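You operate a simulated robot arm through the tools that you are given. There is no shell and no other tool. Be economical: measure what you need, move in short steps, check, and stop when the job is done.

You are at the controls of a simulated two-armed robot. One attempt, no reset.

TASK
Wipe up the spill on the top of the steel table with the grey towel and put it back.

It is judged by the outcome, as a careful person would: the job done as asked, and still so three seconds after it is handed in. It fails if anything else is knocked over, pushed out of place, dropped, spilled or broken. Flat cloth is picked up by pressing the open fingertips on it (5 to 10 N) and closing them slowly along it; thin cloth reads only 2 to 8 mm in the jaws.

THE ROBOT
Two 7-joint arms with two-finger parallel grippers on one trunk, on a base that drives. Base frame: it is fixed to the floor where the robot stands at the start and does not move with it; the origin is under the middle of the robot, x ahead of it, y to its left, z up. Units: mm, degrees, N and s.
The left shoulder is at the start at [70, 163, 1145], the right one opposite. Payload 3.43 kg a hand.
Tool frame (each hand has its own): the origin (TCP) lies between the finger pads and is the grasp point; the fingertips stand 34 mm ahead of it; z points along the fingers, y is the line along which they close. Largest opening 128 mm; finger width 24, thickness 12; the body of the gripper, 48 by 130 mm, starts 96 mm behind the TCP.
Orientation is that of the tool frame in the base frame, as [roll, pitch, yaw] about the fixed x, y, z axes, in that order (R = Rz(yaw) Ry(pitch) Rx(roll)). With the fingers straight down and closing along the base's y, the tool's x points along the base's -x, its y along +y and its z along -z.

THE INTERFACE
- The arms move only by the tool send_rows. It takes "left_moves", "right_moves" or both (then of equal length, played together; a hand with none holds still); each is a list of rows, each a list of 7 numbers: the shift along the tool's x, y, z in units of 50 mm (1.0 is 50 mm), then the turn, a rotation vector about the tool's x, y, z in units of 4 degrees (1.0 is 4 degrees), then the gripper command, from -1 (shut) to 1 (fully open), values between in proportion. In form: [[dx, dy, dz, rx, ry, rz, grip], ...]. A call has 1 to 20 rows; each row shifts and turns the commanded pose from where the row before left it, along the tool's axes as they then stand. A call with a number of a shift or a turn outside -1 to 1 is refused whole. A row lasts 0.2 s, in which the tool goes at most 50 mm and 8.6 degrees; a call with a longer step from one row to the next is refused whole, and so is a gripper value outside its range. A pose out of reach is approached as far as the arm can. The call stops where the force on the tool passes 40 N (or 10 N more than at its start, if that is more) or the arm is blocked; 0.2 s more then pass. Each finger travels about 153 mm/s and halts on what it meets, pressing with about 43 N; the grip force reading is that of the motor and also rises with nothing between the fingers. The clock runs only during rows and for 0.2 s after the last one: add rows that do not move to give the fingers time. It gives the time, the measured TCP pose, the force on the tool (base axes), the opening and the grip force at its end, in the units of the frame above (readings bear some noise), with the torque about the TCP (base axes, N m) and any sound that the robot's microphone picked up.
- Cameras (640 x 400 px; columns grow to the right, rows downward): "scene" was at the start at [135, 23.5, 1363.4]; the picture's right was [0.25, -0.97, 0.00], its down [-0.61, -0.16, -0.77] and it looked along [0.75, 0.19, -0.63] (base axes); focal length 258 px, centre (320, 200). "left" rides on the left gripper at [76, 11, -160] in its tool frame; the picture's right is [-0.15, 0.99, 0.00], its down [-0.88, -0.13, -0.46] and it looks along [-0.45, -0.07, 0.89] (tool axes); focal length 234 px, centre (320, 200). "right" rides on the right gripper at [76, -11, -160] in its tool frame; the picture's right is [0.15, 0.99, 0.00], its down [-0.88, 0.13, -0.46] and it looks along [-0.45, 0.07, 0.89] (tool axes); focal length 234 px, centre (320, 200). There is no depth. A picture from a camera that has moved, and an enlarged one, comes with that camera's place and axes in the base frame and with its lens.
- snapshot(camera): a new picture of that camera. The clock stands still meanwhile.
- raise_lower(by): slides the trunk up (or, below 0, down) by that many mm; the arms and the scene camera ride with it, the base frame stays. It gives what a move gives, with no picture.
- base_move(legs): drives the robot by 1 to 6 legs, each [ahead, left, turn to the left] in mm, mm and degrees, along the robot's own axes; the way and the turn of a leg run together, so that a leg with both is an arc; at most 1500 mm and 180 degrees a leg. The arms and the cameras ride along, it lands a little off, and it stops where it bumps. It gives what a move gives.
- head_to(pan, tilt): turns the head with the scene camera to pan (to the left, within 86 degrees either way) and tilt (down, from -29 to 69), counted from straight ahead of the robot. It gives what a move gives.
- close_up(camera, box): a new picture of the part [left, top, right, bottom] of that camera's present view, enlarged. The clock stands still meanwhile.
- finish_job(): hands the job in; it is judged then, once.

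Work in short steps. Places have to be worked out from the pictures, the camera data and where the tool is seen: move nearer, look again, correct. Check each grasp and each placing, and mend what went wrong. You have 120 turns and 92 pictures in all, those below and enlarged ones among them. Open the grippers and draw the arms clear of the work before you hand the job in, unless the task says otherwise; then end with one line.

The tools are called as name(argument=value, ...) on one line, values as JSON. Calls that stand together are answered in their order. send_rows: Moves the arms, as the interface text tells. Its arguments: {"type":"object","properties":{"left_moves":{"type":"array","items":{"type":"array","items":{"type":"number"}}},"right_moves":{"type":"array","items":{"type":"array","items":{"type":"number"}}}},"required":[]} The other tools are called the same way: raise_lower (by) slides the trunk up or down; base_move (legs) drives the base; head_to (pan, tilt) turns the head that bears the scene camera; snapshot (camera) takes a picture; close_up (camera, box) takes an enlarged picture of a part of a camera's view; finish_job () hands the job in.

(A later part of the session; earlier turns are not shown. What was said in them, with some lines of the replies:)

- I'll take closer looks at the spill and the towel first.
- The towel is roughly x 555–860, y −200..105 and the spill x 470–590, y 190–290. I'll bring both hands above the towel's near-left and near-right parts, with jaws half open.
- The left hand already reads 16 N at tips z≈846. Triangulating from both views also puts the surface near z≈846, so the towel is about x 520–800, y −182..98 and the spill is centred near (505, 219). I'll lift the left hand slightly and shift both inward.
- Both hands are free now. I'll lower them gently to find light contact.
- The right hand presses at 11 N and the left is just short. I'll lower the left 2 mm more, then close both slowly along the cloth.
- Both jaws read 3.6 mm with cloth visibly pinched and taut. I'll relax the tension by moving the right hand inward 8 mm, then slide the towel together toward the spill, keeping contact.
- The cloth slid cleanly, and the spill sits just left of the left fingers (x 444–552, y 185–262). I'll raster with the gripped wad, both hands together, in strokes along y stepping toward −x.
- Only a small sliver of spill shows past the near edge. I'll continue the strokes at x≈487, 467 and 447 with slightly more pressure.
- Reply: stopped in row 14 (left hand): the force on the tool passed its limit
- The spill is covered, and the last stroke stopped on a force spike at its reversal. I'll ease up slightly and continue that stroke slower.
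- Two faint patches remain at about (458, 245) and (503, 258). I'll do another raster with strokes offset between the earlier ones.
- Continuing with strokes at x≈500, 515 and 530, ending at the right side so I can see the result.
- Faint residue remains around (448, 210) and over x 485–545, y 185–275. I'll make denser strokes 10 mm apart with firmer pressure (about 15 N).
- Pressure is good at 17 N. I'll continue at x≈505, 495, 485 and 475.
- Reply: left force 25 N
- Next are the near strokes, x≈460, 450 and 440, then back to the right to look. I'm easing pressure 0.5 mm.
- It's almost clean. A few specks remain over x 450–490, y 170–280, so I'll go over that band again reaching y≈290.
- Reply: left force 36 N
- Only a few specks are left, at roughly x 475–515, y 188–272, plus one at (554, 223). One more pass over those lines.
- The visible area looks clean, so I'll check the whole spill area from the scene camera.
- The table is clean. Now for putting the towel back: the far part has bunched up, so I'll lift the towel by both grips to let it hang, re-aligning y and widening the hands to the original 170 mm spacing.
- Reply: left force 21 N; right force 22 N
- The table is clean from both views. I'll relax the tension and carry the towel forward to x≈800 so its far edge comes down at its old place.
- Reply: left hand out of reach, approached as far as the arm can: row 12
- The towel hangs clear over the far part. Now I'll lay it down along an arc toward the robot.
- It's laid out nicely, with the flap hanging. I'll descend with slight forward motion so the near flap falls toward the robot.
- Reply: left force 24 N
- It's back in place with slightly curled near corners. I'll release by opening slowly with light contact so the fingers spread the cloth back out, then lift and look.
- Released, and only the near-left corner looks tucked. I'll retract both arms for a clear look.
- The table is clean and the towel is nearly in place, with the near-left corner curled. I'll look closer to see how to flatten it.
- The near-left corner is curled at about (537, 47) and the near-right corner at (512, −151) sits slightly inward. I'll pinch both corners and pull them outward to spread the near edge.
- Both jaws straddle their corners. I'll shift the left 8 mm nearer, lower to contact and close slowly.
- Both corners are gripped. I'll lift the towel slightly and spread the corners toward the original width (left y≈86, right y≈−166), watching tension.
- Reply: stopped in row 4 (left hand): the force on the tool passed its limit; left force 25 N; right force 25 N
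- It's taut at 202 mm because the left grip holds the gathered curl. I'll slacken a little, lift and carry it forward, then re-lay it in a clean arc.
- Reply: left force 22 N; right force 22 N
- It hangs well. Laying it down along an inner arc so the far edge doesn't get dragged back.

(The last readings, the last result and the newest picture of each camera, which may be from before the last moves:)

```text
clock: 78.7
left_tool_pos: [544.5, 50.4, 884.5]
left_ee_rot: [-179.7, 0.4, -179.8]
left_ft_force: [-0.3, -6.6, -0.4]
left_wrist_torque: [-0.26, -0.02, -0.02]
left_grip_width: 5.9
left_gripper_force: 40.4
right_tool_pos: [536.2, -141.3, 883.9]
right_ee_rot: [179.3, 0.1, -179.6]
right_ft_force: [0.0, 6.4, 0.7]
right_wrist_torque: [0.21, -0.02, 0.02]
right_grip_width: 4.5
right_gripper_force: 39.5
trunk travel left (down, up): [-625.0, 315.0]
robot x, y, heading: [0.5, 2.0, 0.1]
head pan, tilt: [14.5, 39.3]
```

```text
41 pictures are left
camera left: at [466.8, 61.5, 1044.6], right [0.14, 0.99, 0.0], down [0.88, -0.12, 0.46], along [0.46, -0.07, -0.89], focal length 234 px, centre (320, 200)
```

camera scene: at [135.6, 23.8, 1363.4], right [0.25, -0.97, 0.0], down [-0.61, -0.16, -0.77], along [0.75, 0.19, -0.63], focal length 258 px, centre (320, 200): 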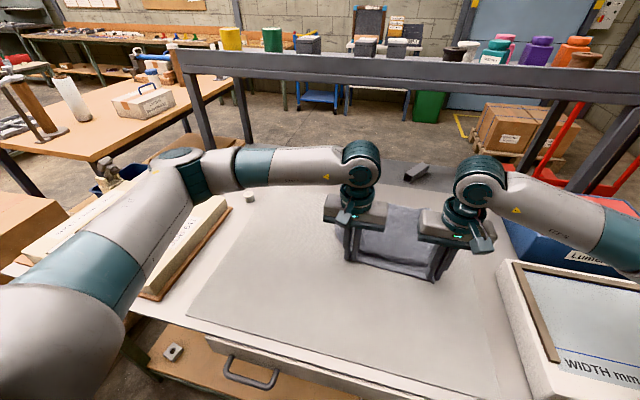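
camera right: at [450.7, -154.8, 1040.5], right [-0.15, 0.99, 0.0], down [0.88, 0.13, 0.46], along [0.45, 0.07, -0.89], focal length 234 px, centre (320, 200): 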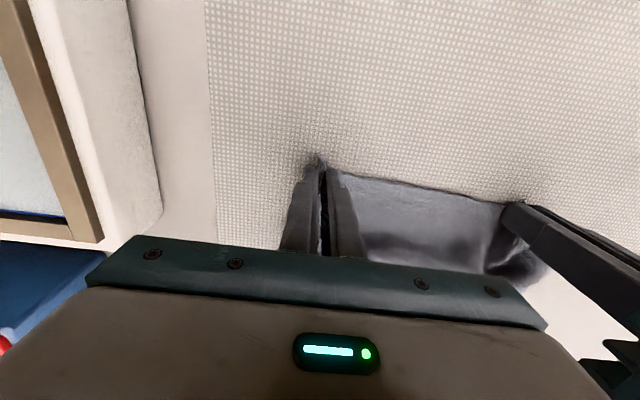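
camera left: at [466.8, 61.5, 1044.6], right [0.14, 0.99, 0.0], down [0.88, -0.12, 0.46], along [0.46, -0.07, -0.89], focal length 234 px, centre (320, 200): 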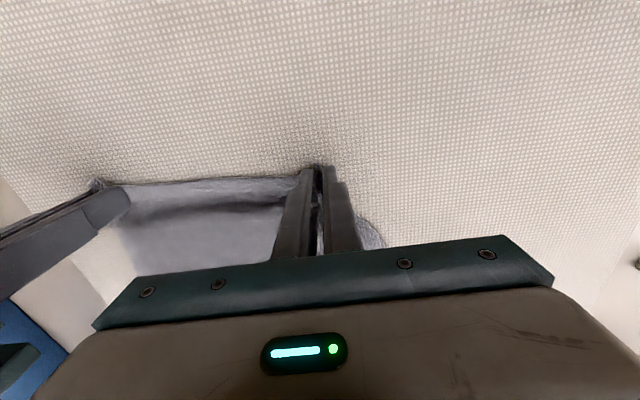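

Down near the surface. I'll draw the near edge 12 mm toward the robot to remove slack, then open slowly and wide with light contact to spread the corners, and lift.

send_rows(left_moves=[[0.2, 0, 0.03, 0, 0, 0, -1], [0.1, 0, 0.02, 0, 0, 0, -1], [0, 0, 0, 0, 0, 0, -0.9], [0, 0, 0, 0, 0, 0, -0.8], [0, 0, 0, 0, 0, 0, -0.7], [0, 0, 0, 0, 0, 0, -0.6], [0, 0, 0, 0, 0, 0, -0.5], [0, 0, 0, 0, 0, 0, -0.4], [0, 0, 0, 0, 0, 0, -0.3], [0, 0, 0, 0, 0, 0, -0.2], [0, 0, 0, 0, 0, 0, -0.1], [0, 0, 0, 0, 0, 0, 0], [0, 0, -0.2, 0, 0, 0, 0], [0, 0, -0.6, 0, 0, 0, 0], [0, 0, -0.9, 0, 0, 0, 0]], right_moves=[[0.1, 0, 0.03, 0, 0, 0, -1], [0.1, 0, 0.02, 0, 0, 0, -1], [0, 0, 0, 0, 0, 0, -0.9], [0, 0, 0, 0, 0, 0, -0.8], [0, 0, 0, 0, 0, 0, -0.7], [0, 0, 0, 0, 0, 0, -0.6], [0, 0, 0, 0, 0, 0, -0.5], [0, 0, 0, 0, 0, 0, -0.4], [0, 0, 0, 0, 0, 0, -0.3], [0, 0, 0, 0, 0, 0, -0.3], [0, 0, 0, 0, 0, 0, -0.3], [0, 0, 0, 0, 0, 0, -0.3], [0, 0, -0.2, 0, 0, 0, -0.3], [0, 0, -0.6, 0, 0, 0, -0.3], [0, 0, -0.9, 0, 0, 0, -0.3]])

send_rows(left_moves=[[0, 0.2, -0.9, 0, 0, 0, -0.3], [0, 0.8, -0.4, 0, 0, 0, -0.3], [0, 0.9, -0.2, 0, 0, 0, -0.3], [0, 0.9, -0.2, 0, 0, 0, -0.3], [0, 0.9, -0.2, 0, 0, 0, -0.3], [0, 0.9, 0, 0, 0, 0, -0.3], [0, 0.9, 0, 0, 0, 0, -0.3], [0, 0, 0, 0, 0, 0, -0.3]], right_moves=[[0.3, -0.3, -0.8, 0, 0, 0, -0.3], [0.4, -0.6, -0.6, 0, 0, 0, -0.3], [0.3, -0.6, -0.6, 0, 0, 0, -0.3], [0.3, -0.6, -0.6, 0, 0, 0, -0.3], [0.2, -0.6, -0.4, 0, 0, 0, -0.3], [0.2, -0.6, 0, 0, 0, 0, -0.3], [0.2, -0.6, 0, 0, 0, 0, -0.3], [0, 0, 0, 0, 0, 0, -0.3]])

close_up(camera="scene", box=[220, 170, 500, 345])

snapshot(camera="left")

```text
clock: 81.9
left_tool_pos: [528.2, 51.9, 966.8]
left_ee_rot: [-179.7, 0.3, -179.8]
left_ft_force: [0.2, 0.4, 1.2]
left_wrist_torque: [0.01, -0.06, -0.01]
left_grip_width: 64.2
left_gripper_force: 0.0
right_tool_pos: [526.1, -142.4, 967.8]
right_ee_rot: [179.3, 0.2, -179.7]
right_ft_force: [-1.3, 0.2, -1.1]
right_wrist_torque: [0.01, -0.01, -0.01]
right_grip_width: 44.7
right_gripper_force: 0.0
trunk travel left (down, up): [-625.0, 315.0]
robot x, y, heading: [-0.4, -3.9, 0.3]
head pan, tilt: [14.5, 39.3]
```

```text
clock: 83.7
left_tool_pos: [528.8, 326.9, 1060.4]
left_ee_rot: [-179.7, 0.2, -179.8]
left_ft_force: [0.7, -0.7, -0.1]
left_wrist_torque: [0.01, 0.01, 0.02]
left_grip_width: 44.7
left_gripper_force: 0.1
right_tool_pos: [434.8, -340.2, 1114.8]
right_ee_rot: [179.2, 0.0, -179.6]
right_ft_force: [0.6, -0.5, 0.2]
right_wrist_torque: [0.0, 0.03, -0.03]
right_grip_width: 44.5
right_gripper_force: 0.1
trunk travel left (down, up): [-625.0, 315.0]
robot x, y, heading: [0.6, -0.1, -0.1]
head pan, tilt: [14.5, 39.3]
```

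```text
2.29 times, centred on (360, 258) of scene
camera zoom: at [136.9, 23.5, 1363.3], right [0.25, -0.97, 0.0], down [-0.61, -0.16, -0.77], along [0.75, 0.19, -0.63], focal length 590 px, centre (229, 69)
```

zoom: 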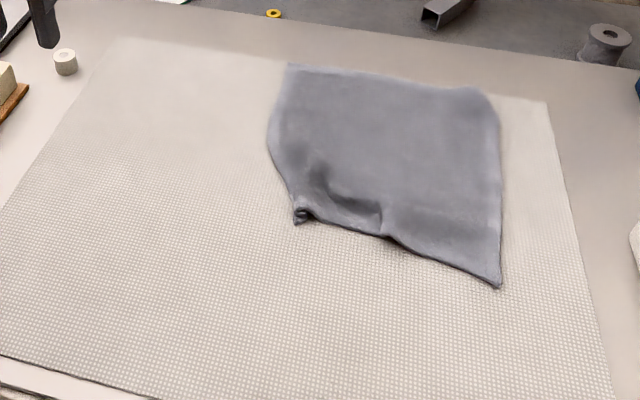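

```text
39 pictures are left
camera left: at [451.1, 337.8, 1220.8], right [0.14, 0.99, 0.0], down [0.88, -0.13, 0.46], along [0.45, -0.07, -0.89], focal length 234 px, centre (320, 200)
```

left: 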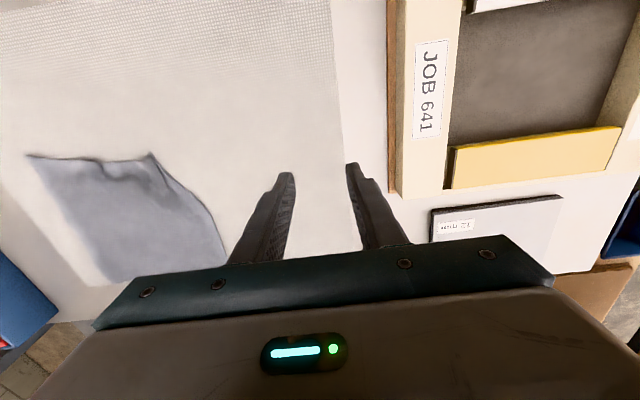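

Much better, with only the near-left corner still gathered at about (535, 46). I'll pinch just its tip with a narrow opening and draw it out toward (522, 95).

send_rows(left_moves=[[0, -0.9, 0.2, 0, 0, 0, -0.55], [0, -0.9, 0.3, 0, 0, 0, -0.55], [0, -0.9, 0.4, 0, 0, 0, -0.55], [0, -0.9, 0.5, 0, 0, 0, -0.55], [0, -0.9, 0.5, 0, 0, 0, -0.55], [0, -0.9, 0.6, 0, 0, 0, -0.55], [0, 0, 0.6, 0, 0, 0, -0.55], [0, 0, 0, 0, 0, 0, -0.55]])

snapshot(camera="left")

```text
refused: row 4 steps farther than a row can; nothing moved
```

```text
38 pictures are left
camera left: at [451.1, 337.8, 1220.8], right [0.14, 0.99, 0.0], down [0.88, -0.13, 0.46], along [0.45, -0.07, -0.89], focal length 234 px, centre (320, 200)
```

left: 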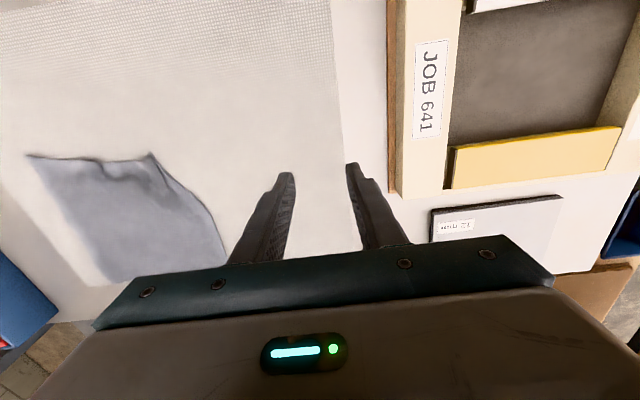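

Refused for step length, so I'll redo it with smaller steps.

send_rows(left_moves=[[0, -0.77, 0.4, 0, 0, 0, -0.55], [0, -0.77, 0.4, 0, 0, 0, -0.55], [0, -0.77, 0.4, 0, 0, 0, -0.55], [0, -0.77, 0.4, 0, 0, 0, -0.55], [0, -0.77, 0.4, 0, 0, 0, -0.55], [0, -0.77, 0.4, 0, 0, 0, -0.55], [0, -0.77, 0.4, 0, 0, 0, -0.55], [0, 0, 0.3, 0, 0, 0, -0.55], [0, 0, 0, 0, 0, 0, -0.55]])

snapshot(camera="left")

```text
clock: 85.7
left_tool_pos: [529.4, 57.6, 906.9]
left_ee_rot: [-179.8, 0.3, -179.8]
left_ft_force: [-1.2, 0.4, -0.7]
left_wrist_torque: [-0.02, -0.02, 0.01]
left_grip_width: 28.9
left_gripper_force: 0.0
right_tool_pos: [433.3, -340.5, 1114.6]
right_ee_rot: [179.2, 0.1, -179.6]
right_ft_force: [-0.4, 0.0, 0.0]
right_wrist_torque: [0.02, 0.02, -0.01]
right_grip_width: 44.6
right_gripper_force: 0.0
trunk travel left (down, up): [-625.0, 315.0]
robot x, y, heading: [-4.3, 2.4, 0.1]
head pan, tilt: [14.5, 39.3]
```

```text
37 pictures are left
camera left: at [451.6, 67.3, 1066.9], right [0.14, 0.99, 0.0], down [0.88, -0.12, 0.46], along [0.46, -0.07, -0.89], focal length 234 px, centre (320, 200)
```

left: 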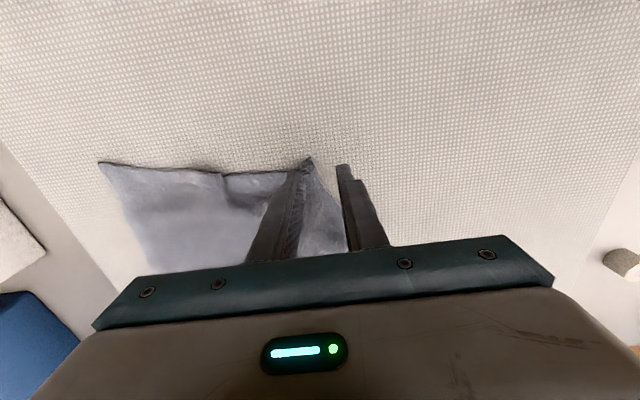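

The corner tip lies just under the left finger. I'll shift 10 mm right and 6 mm forward, lower to light contact and close.

send_rows(left_moves=[[-0.12, -0.2, 0, 0, 0, 0, -0.55], [0, 0, 0.3, 0, 0, 0, -0.55], [0, 0, 0.2, 0, 0, 0, -0.55], [0, 0, 0.02, 0, 0, 0, -0.55], [0, 0, 0, 0, 0, 0, -0.65], [0, 0, 0, 0, 0, 0, -0.75], [0, 0, 0, 0, 0, 0, -0.85], [0, 0, 0, 0, 0, 0, -0.95], [0, 0, 0, 0, 0, 0, -1], [0, 0, 0, 0, 0, 0, -1]])

snapshot(camera="left")

```text
clock: 87.9
left_tool_pos: [534.8, 46.3, 881.1]
left_ee_rot: [-179.7, 0.4, -179.7]
left_ft_force: [1.1, -3.3, 7.7]
left_wrist_torque: [-0.13, -0.06, -0.02]
left_grip_width: 4.9
left_gripper_force: 39.8
right_tool_pos: [433.4, -340.5, 1114.7]
right_ee_rot: [179.2, 0.1, -179.6]
right_ft_force: [0.1, 0.0, 0.1]
right_wrist_torque: [-0.01, 0.01, 0.03]
right_grip_width: 44.9
right_gripper_force: 0.0
trunk travel left (down, up): [-625.0, 315.0]
robot x, y, heading: [-0.8, 0.2, 0.1]
head pan, tilt: [14.5, 39.3]
```

```text
36 pictures are left
camera left: at [457.2, 56.8, 1041.8], right [0.14, 0.99, 0.0], down [0.88, -0.13, 0.46], along [0.46, -0.07, -0.89], focal length 234 px, centre (320, 200)
```

left: 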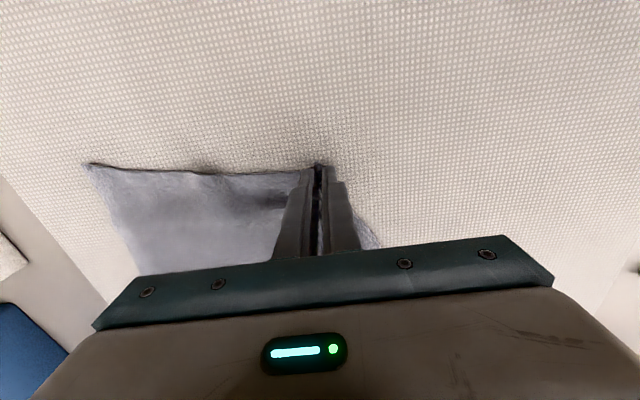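

The tip is held (4.9 mm). I'll lift 4 mm, draw it outward 35 mm, lower, release and lift away.

send_rows(left_moves=[[0, 0, -0.08, 0, 0, 0, -1], [0.04, 0.15, 0, 0, 0, 0, -1], [0.04, 0.15, 0, 0, 0, 0, -1], [0.04, 0.15, 0, 0, 0, 0, -1], [0.04, 0.15, 0, 0, 0, 0, -1], [0.04, 0.12, 0, 0, 0, 0, -1], [0, 0, 0.06, 0, 0, 0, -1], [0, 0, 0, 0, 0, 0, -0.9], [0, 0, 0, 0, 0, 0, -0.8], [0, 0, 0, 0, 0, 0, -0.7], [0, 0, 0, 0, 0, 0, -0.6], [0, 0, 0, 0, 0, 0, -0.5], [0, 0, -0.2, 0, 0, 0, -0.5], [0, 0, -0.6, 0, 0, 0, -0.5], [0, 0.2, -0.9, 0, 0, 0, -0.5], [0, 0.7, -0.6, 0, 0, 0, -0.5], [0, 0.8, -0.4, 0, 0, 0, -0.5], [0, 0.9, -0.4, 0, 0, 0, -0.5], [0, 0.9, 0, 0, 0, 0, -0.5], [0, 0.9, 0, 0, 0, 0, -0.5]])

close_up(camera="scene", box=[220, 170, 500, 345])

```text
clock: 92.1
left_tool_pos: [522.7, 304.2, 1034.5]
left_ee_rot: [-179.7, 0.3, -179.8]
left_ft_force: [0.3, 0.4, -0.3]
left_wrist_torque: [-0.01, -0.06, 0.02]
left_grip_width: 31.9
left_gripper_force: 0.0
right_tool_pos: [432.7, -339.1, 1116.1]
right_ee_rot: [179.3, 0.0, -179.5]
right_ft_force: [-0.6, 1.0, -0.3]
right_wrist_torque: [0.0, 0.0, -0.01]
right_grip_width: 44.6
right_gripper_force: 0.1
trunk travel left (down, up): [-625.0, 315.0]
robot x, y, heading: [3.0, 0.2, -0.1]
head pan, tilt: [14.5, 39.3]
```

```text
2.29 times, centred on (360, 258) of scene
camera zoom: at [134.5, 25.3, 1363.6], right [0.25, -0.97, 0.0], down [-0.61, -0.16, -0.77], along [0.75, 0.19, -0.63], focal length 590 px, centre (229, 69)
```

zoom: 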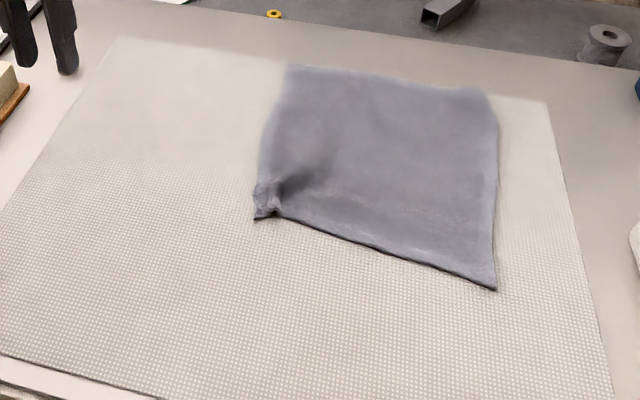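

The towel is back flat, nearly matching its original outline. I'll open the grippers, raise the arms clear and do a final check of the spill area and surroundings.

send_rows(left_moves=[[0, 0.5, -0.6, 0, 0, 0, 0.5], [0, 0.5, -0.6, 0, 0, 0, 1], [0, 0, 0, 0, 0, 0, 1], [0, 0, 0, 0, 0, 0, 1]], right_moves=[[0, 0, 0, 0, 0, 0, 0.5], [0, 0, 0, 0, 0, 0, 1], [0, 0, 0, 0, 0, 0, 1], [0, 0, 0, 0, 0, 0, 1]])

snapshot(camera="scene")

close_up(camera="left", box=[80, 0, 400, 200])

close_up(camera="scene", box=[220, 200, 340, 300])

```text
clock: 93.1
left_tool_pos: [520.9, 352.9, 1095.4]
left_ee_rot: [-179.7, 0.3, -179.8]
left_ft_force: [0.4, -0.2, -0.3]
left_wrist_torque: [-0.01, 0.02, 0.01]
left_grip_width: 128.0
left_gripper_force: 0.1
right_tool_pos: [434.1, -338.8, 1114.1]
right_ee_rot: [179.3, 0.1, -179.6]
right_ft_force: [0.4, 0.2, 0.8]
right_wrist_torque: [0.02, -0.02, -0.05]
right_grip_width: 128.2
right_gripper_force: 0.0
trunk travel left (down, up): [-625.0, 315.0]
robot x, y, heading: [0.4, 3.7, 0.1]
head pan, tilt: [14.5, 39.3]
```

```text
34 pictures are left
camera scene: at [135.0, 24.2, 1363.5], right [0.25, -0.97, 0.0], down [-0.61, -0.16, -0.77], along [0.75, 0.19, -0.63], focal length 258 px, centre (320, 200)
```

scene: 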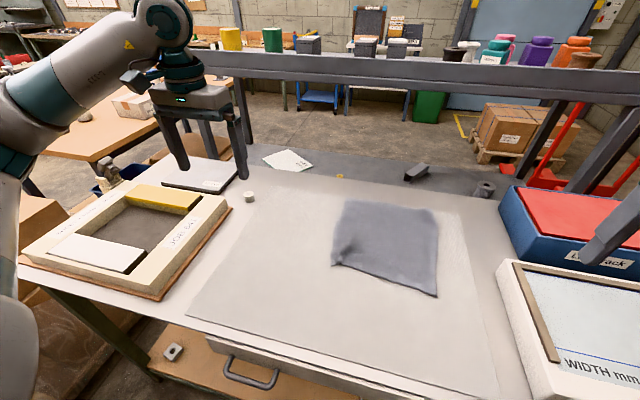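

```text
2.00 times, centred on (240, 100) of left
camera zoom: at [444.4, 364.0, 1256.5], right [0.14, 0.99, 0.0], down [0.88, -0.12, 0.46], along [0.46, -0.07, -0.89], focal length 468 px, centre (480, 400)
```

zoom: 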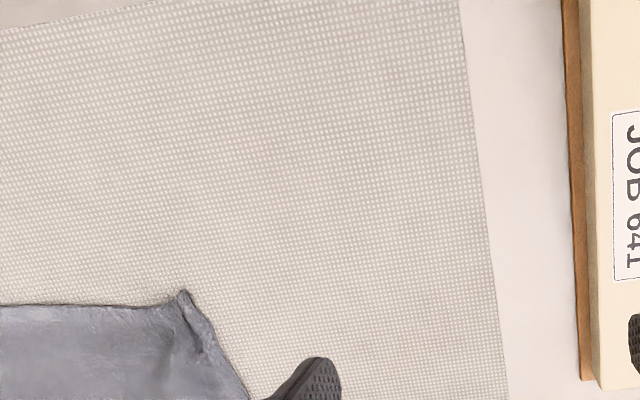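

```text
4.00 times, centred on (280, 250) of scene
camera zoom: at [135.0, 24.2, 1363.5], right [0.25, -0.97, 0.0], down [-0.61, -0.16, -0.77], along [0.75, 0.19, -0.63], focal length 1032 px, centre (480, 0)
```

zoom: 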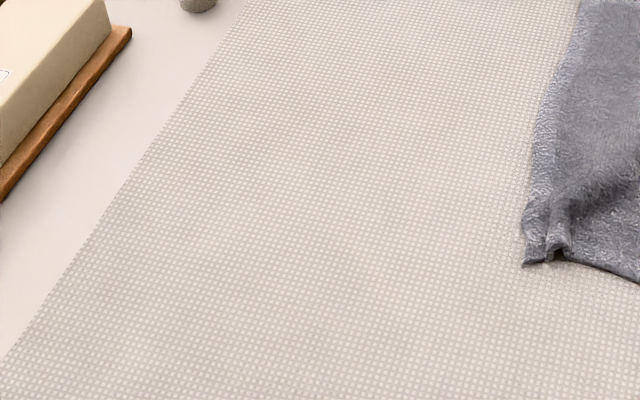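

The pictures show no spill left, the towel back in its place, nothing else moved, and both arms clear with grippers open, so I'm handing in.

finish_job()

```text
The job is handed in.
```

The spill is wiped up, and the grey towel is back in its place within a few centimetres, lying flat except for a small pucker at its near-left corner; nothing else on the table was moved.
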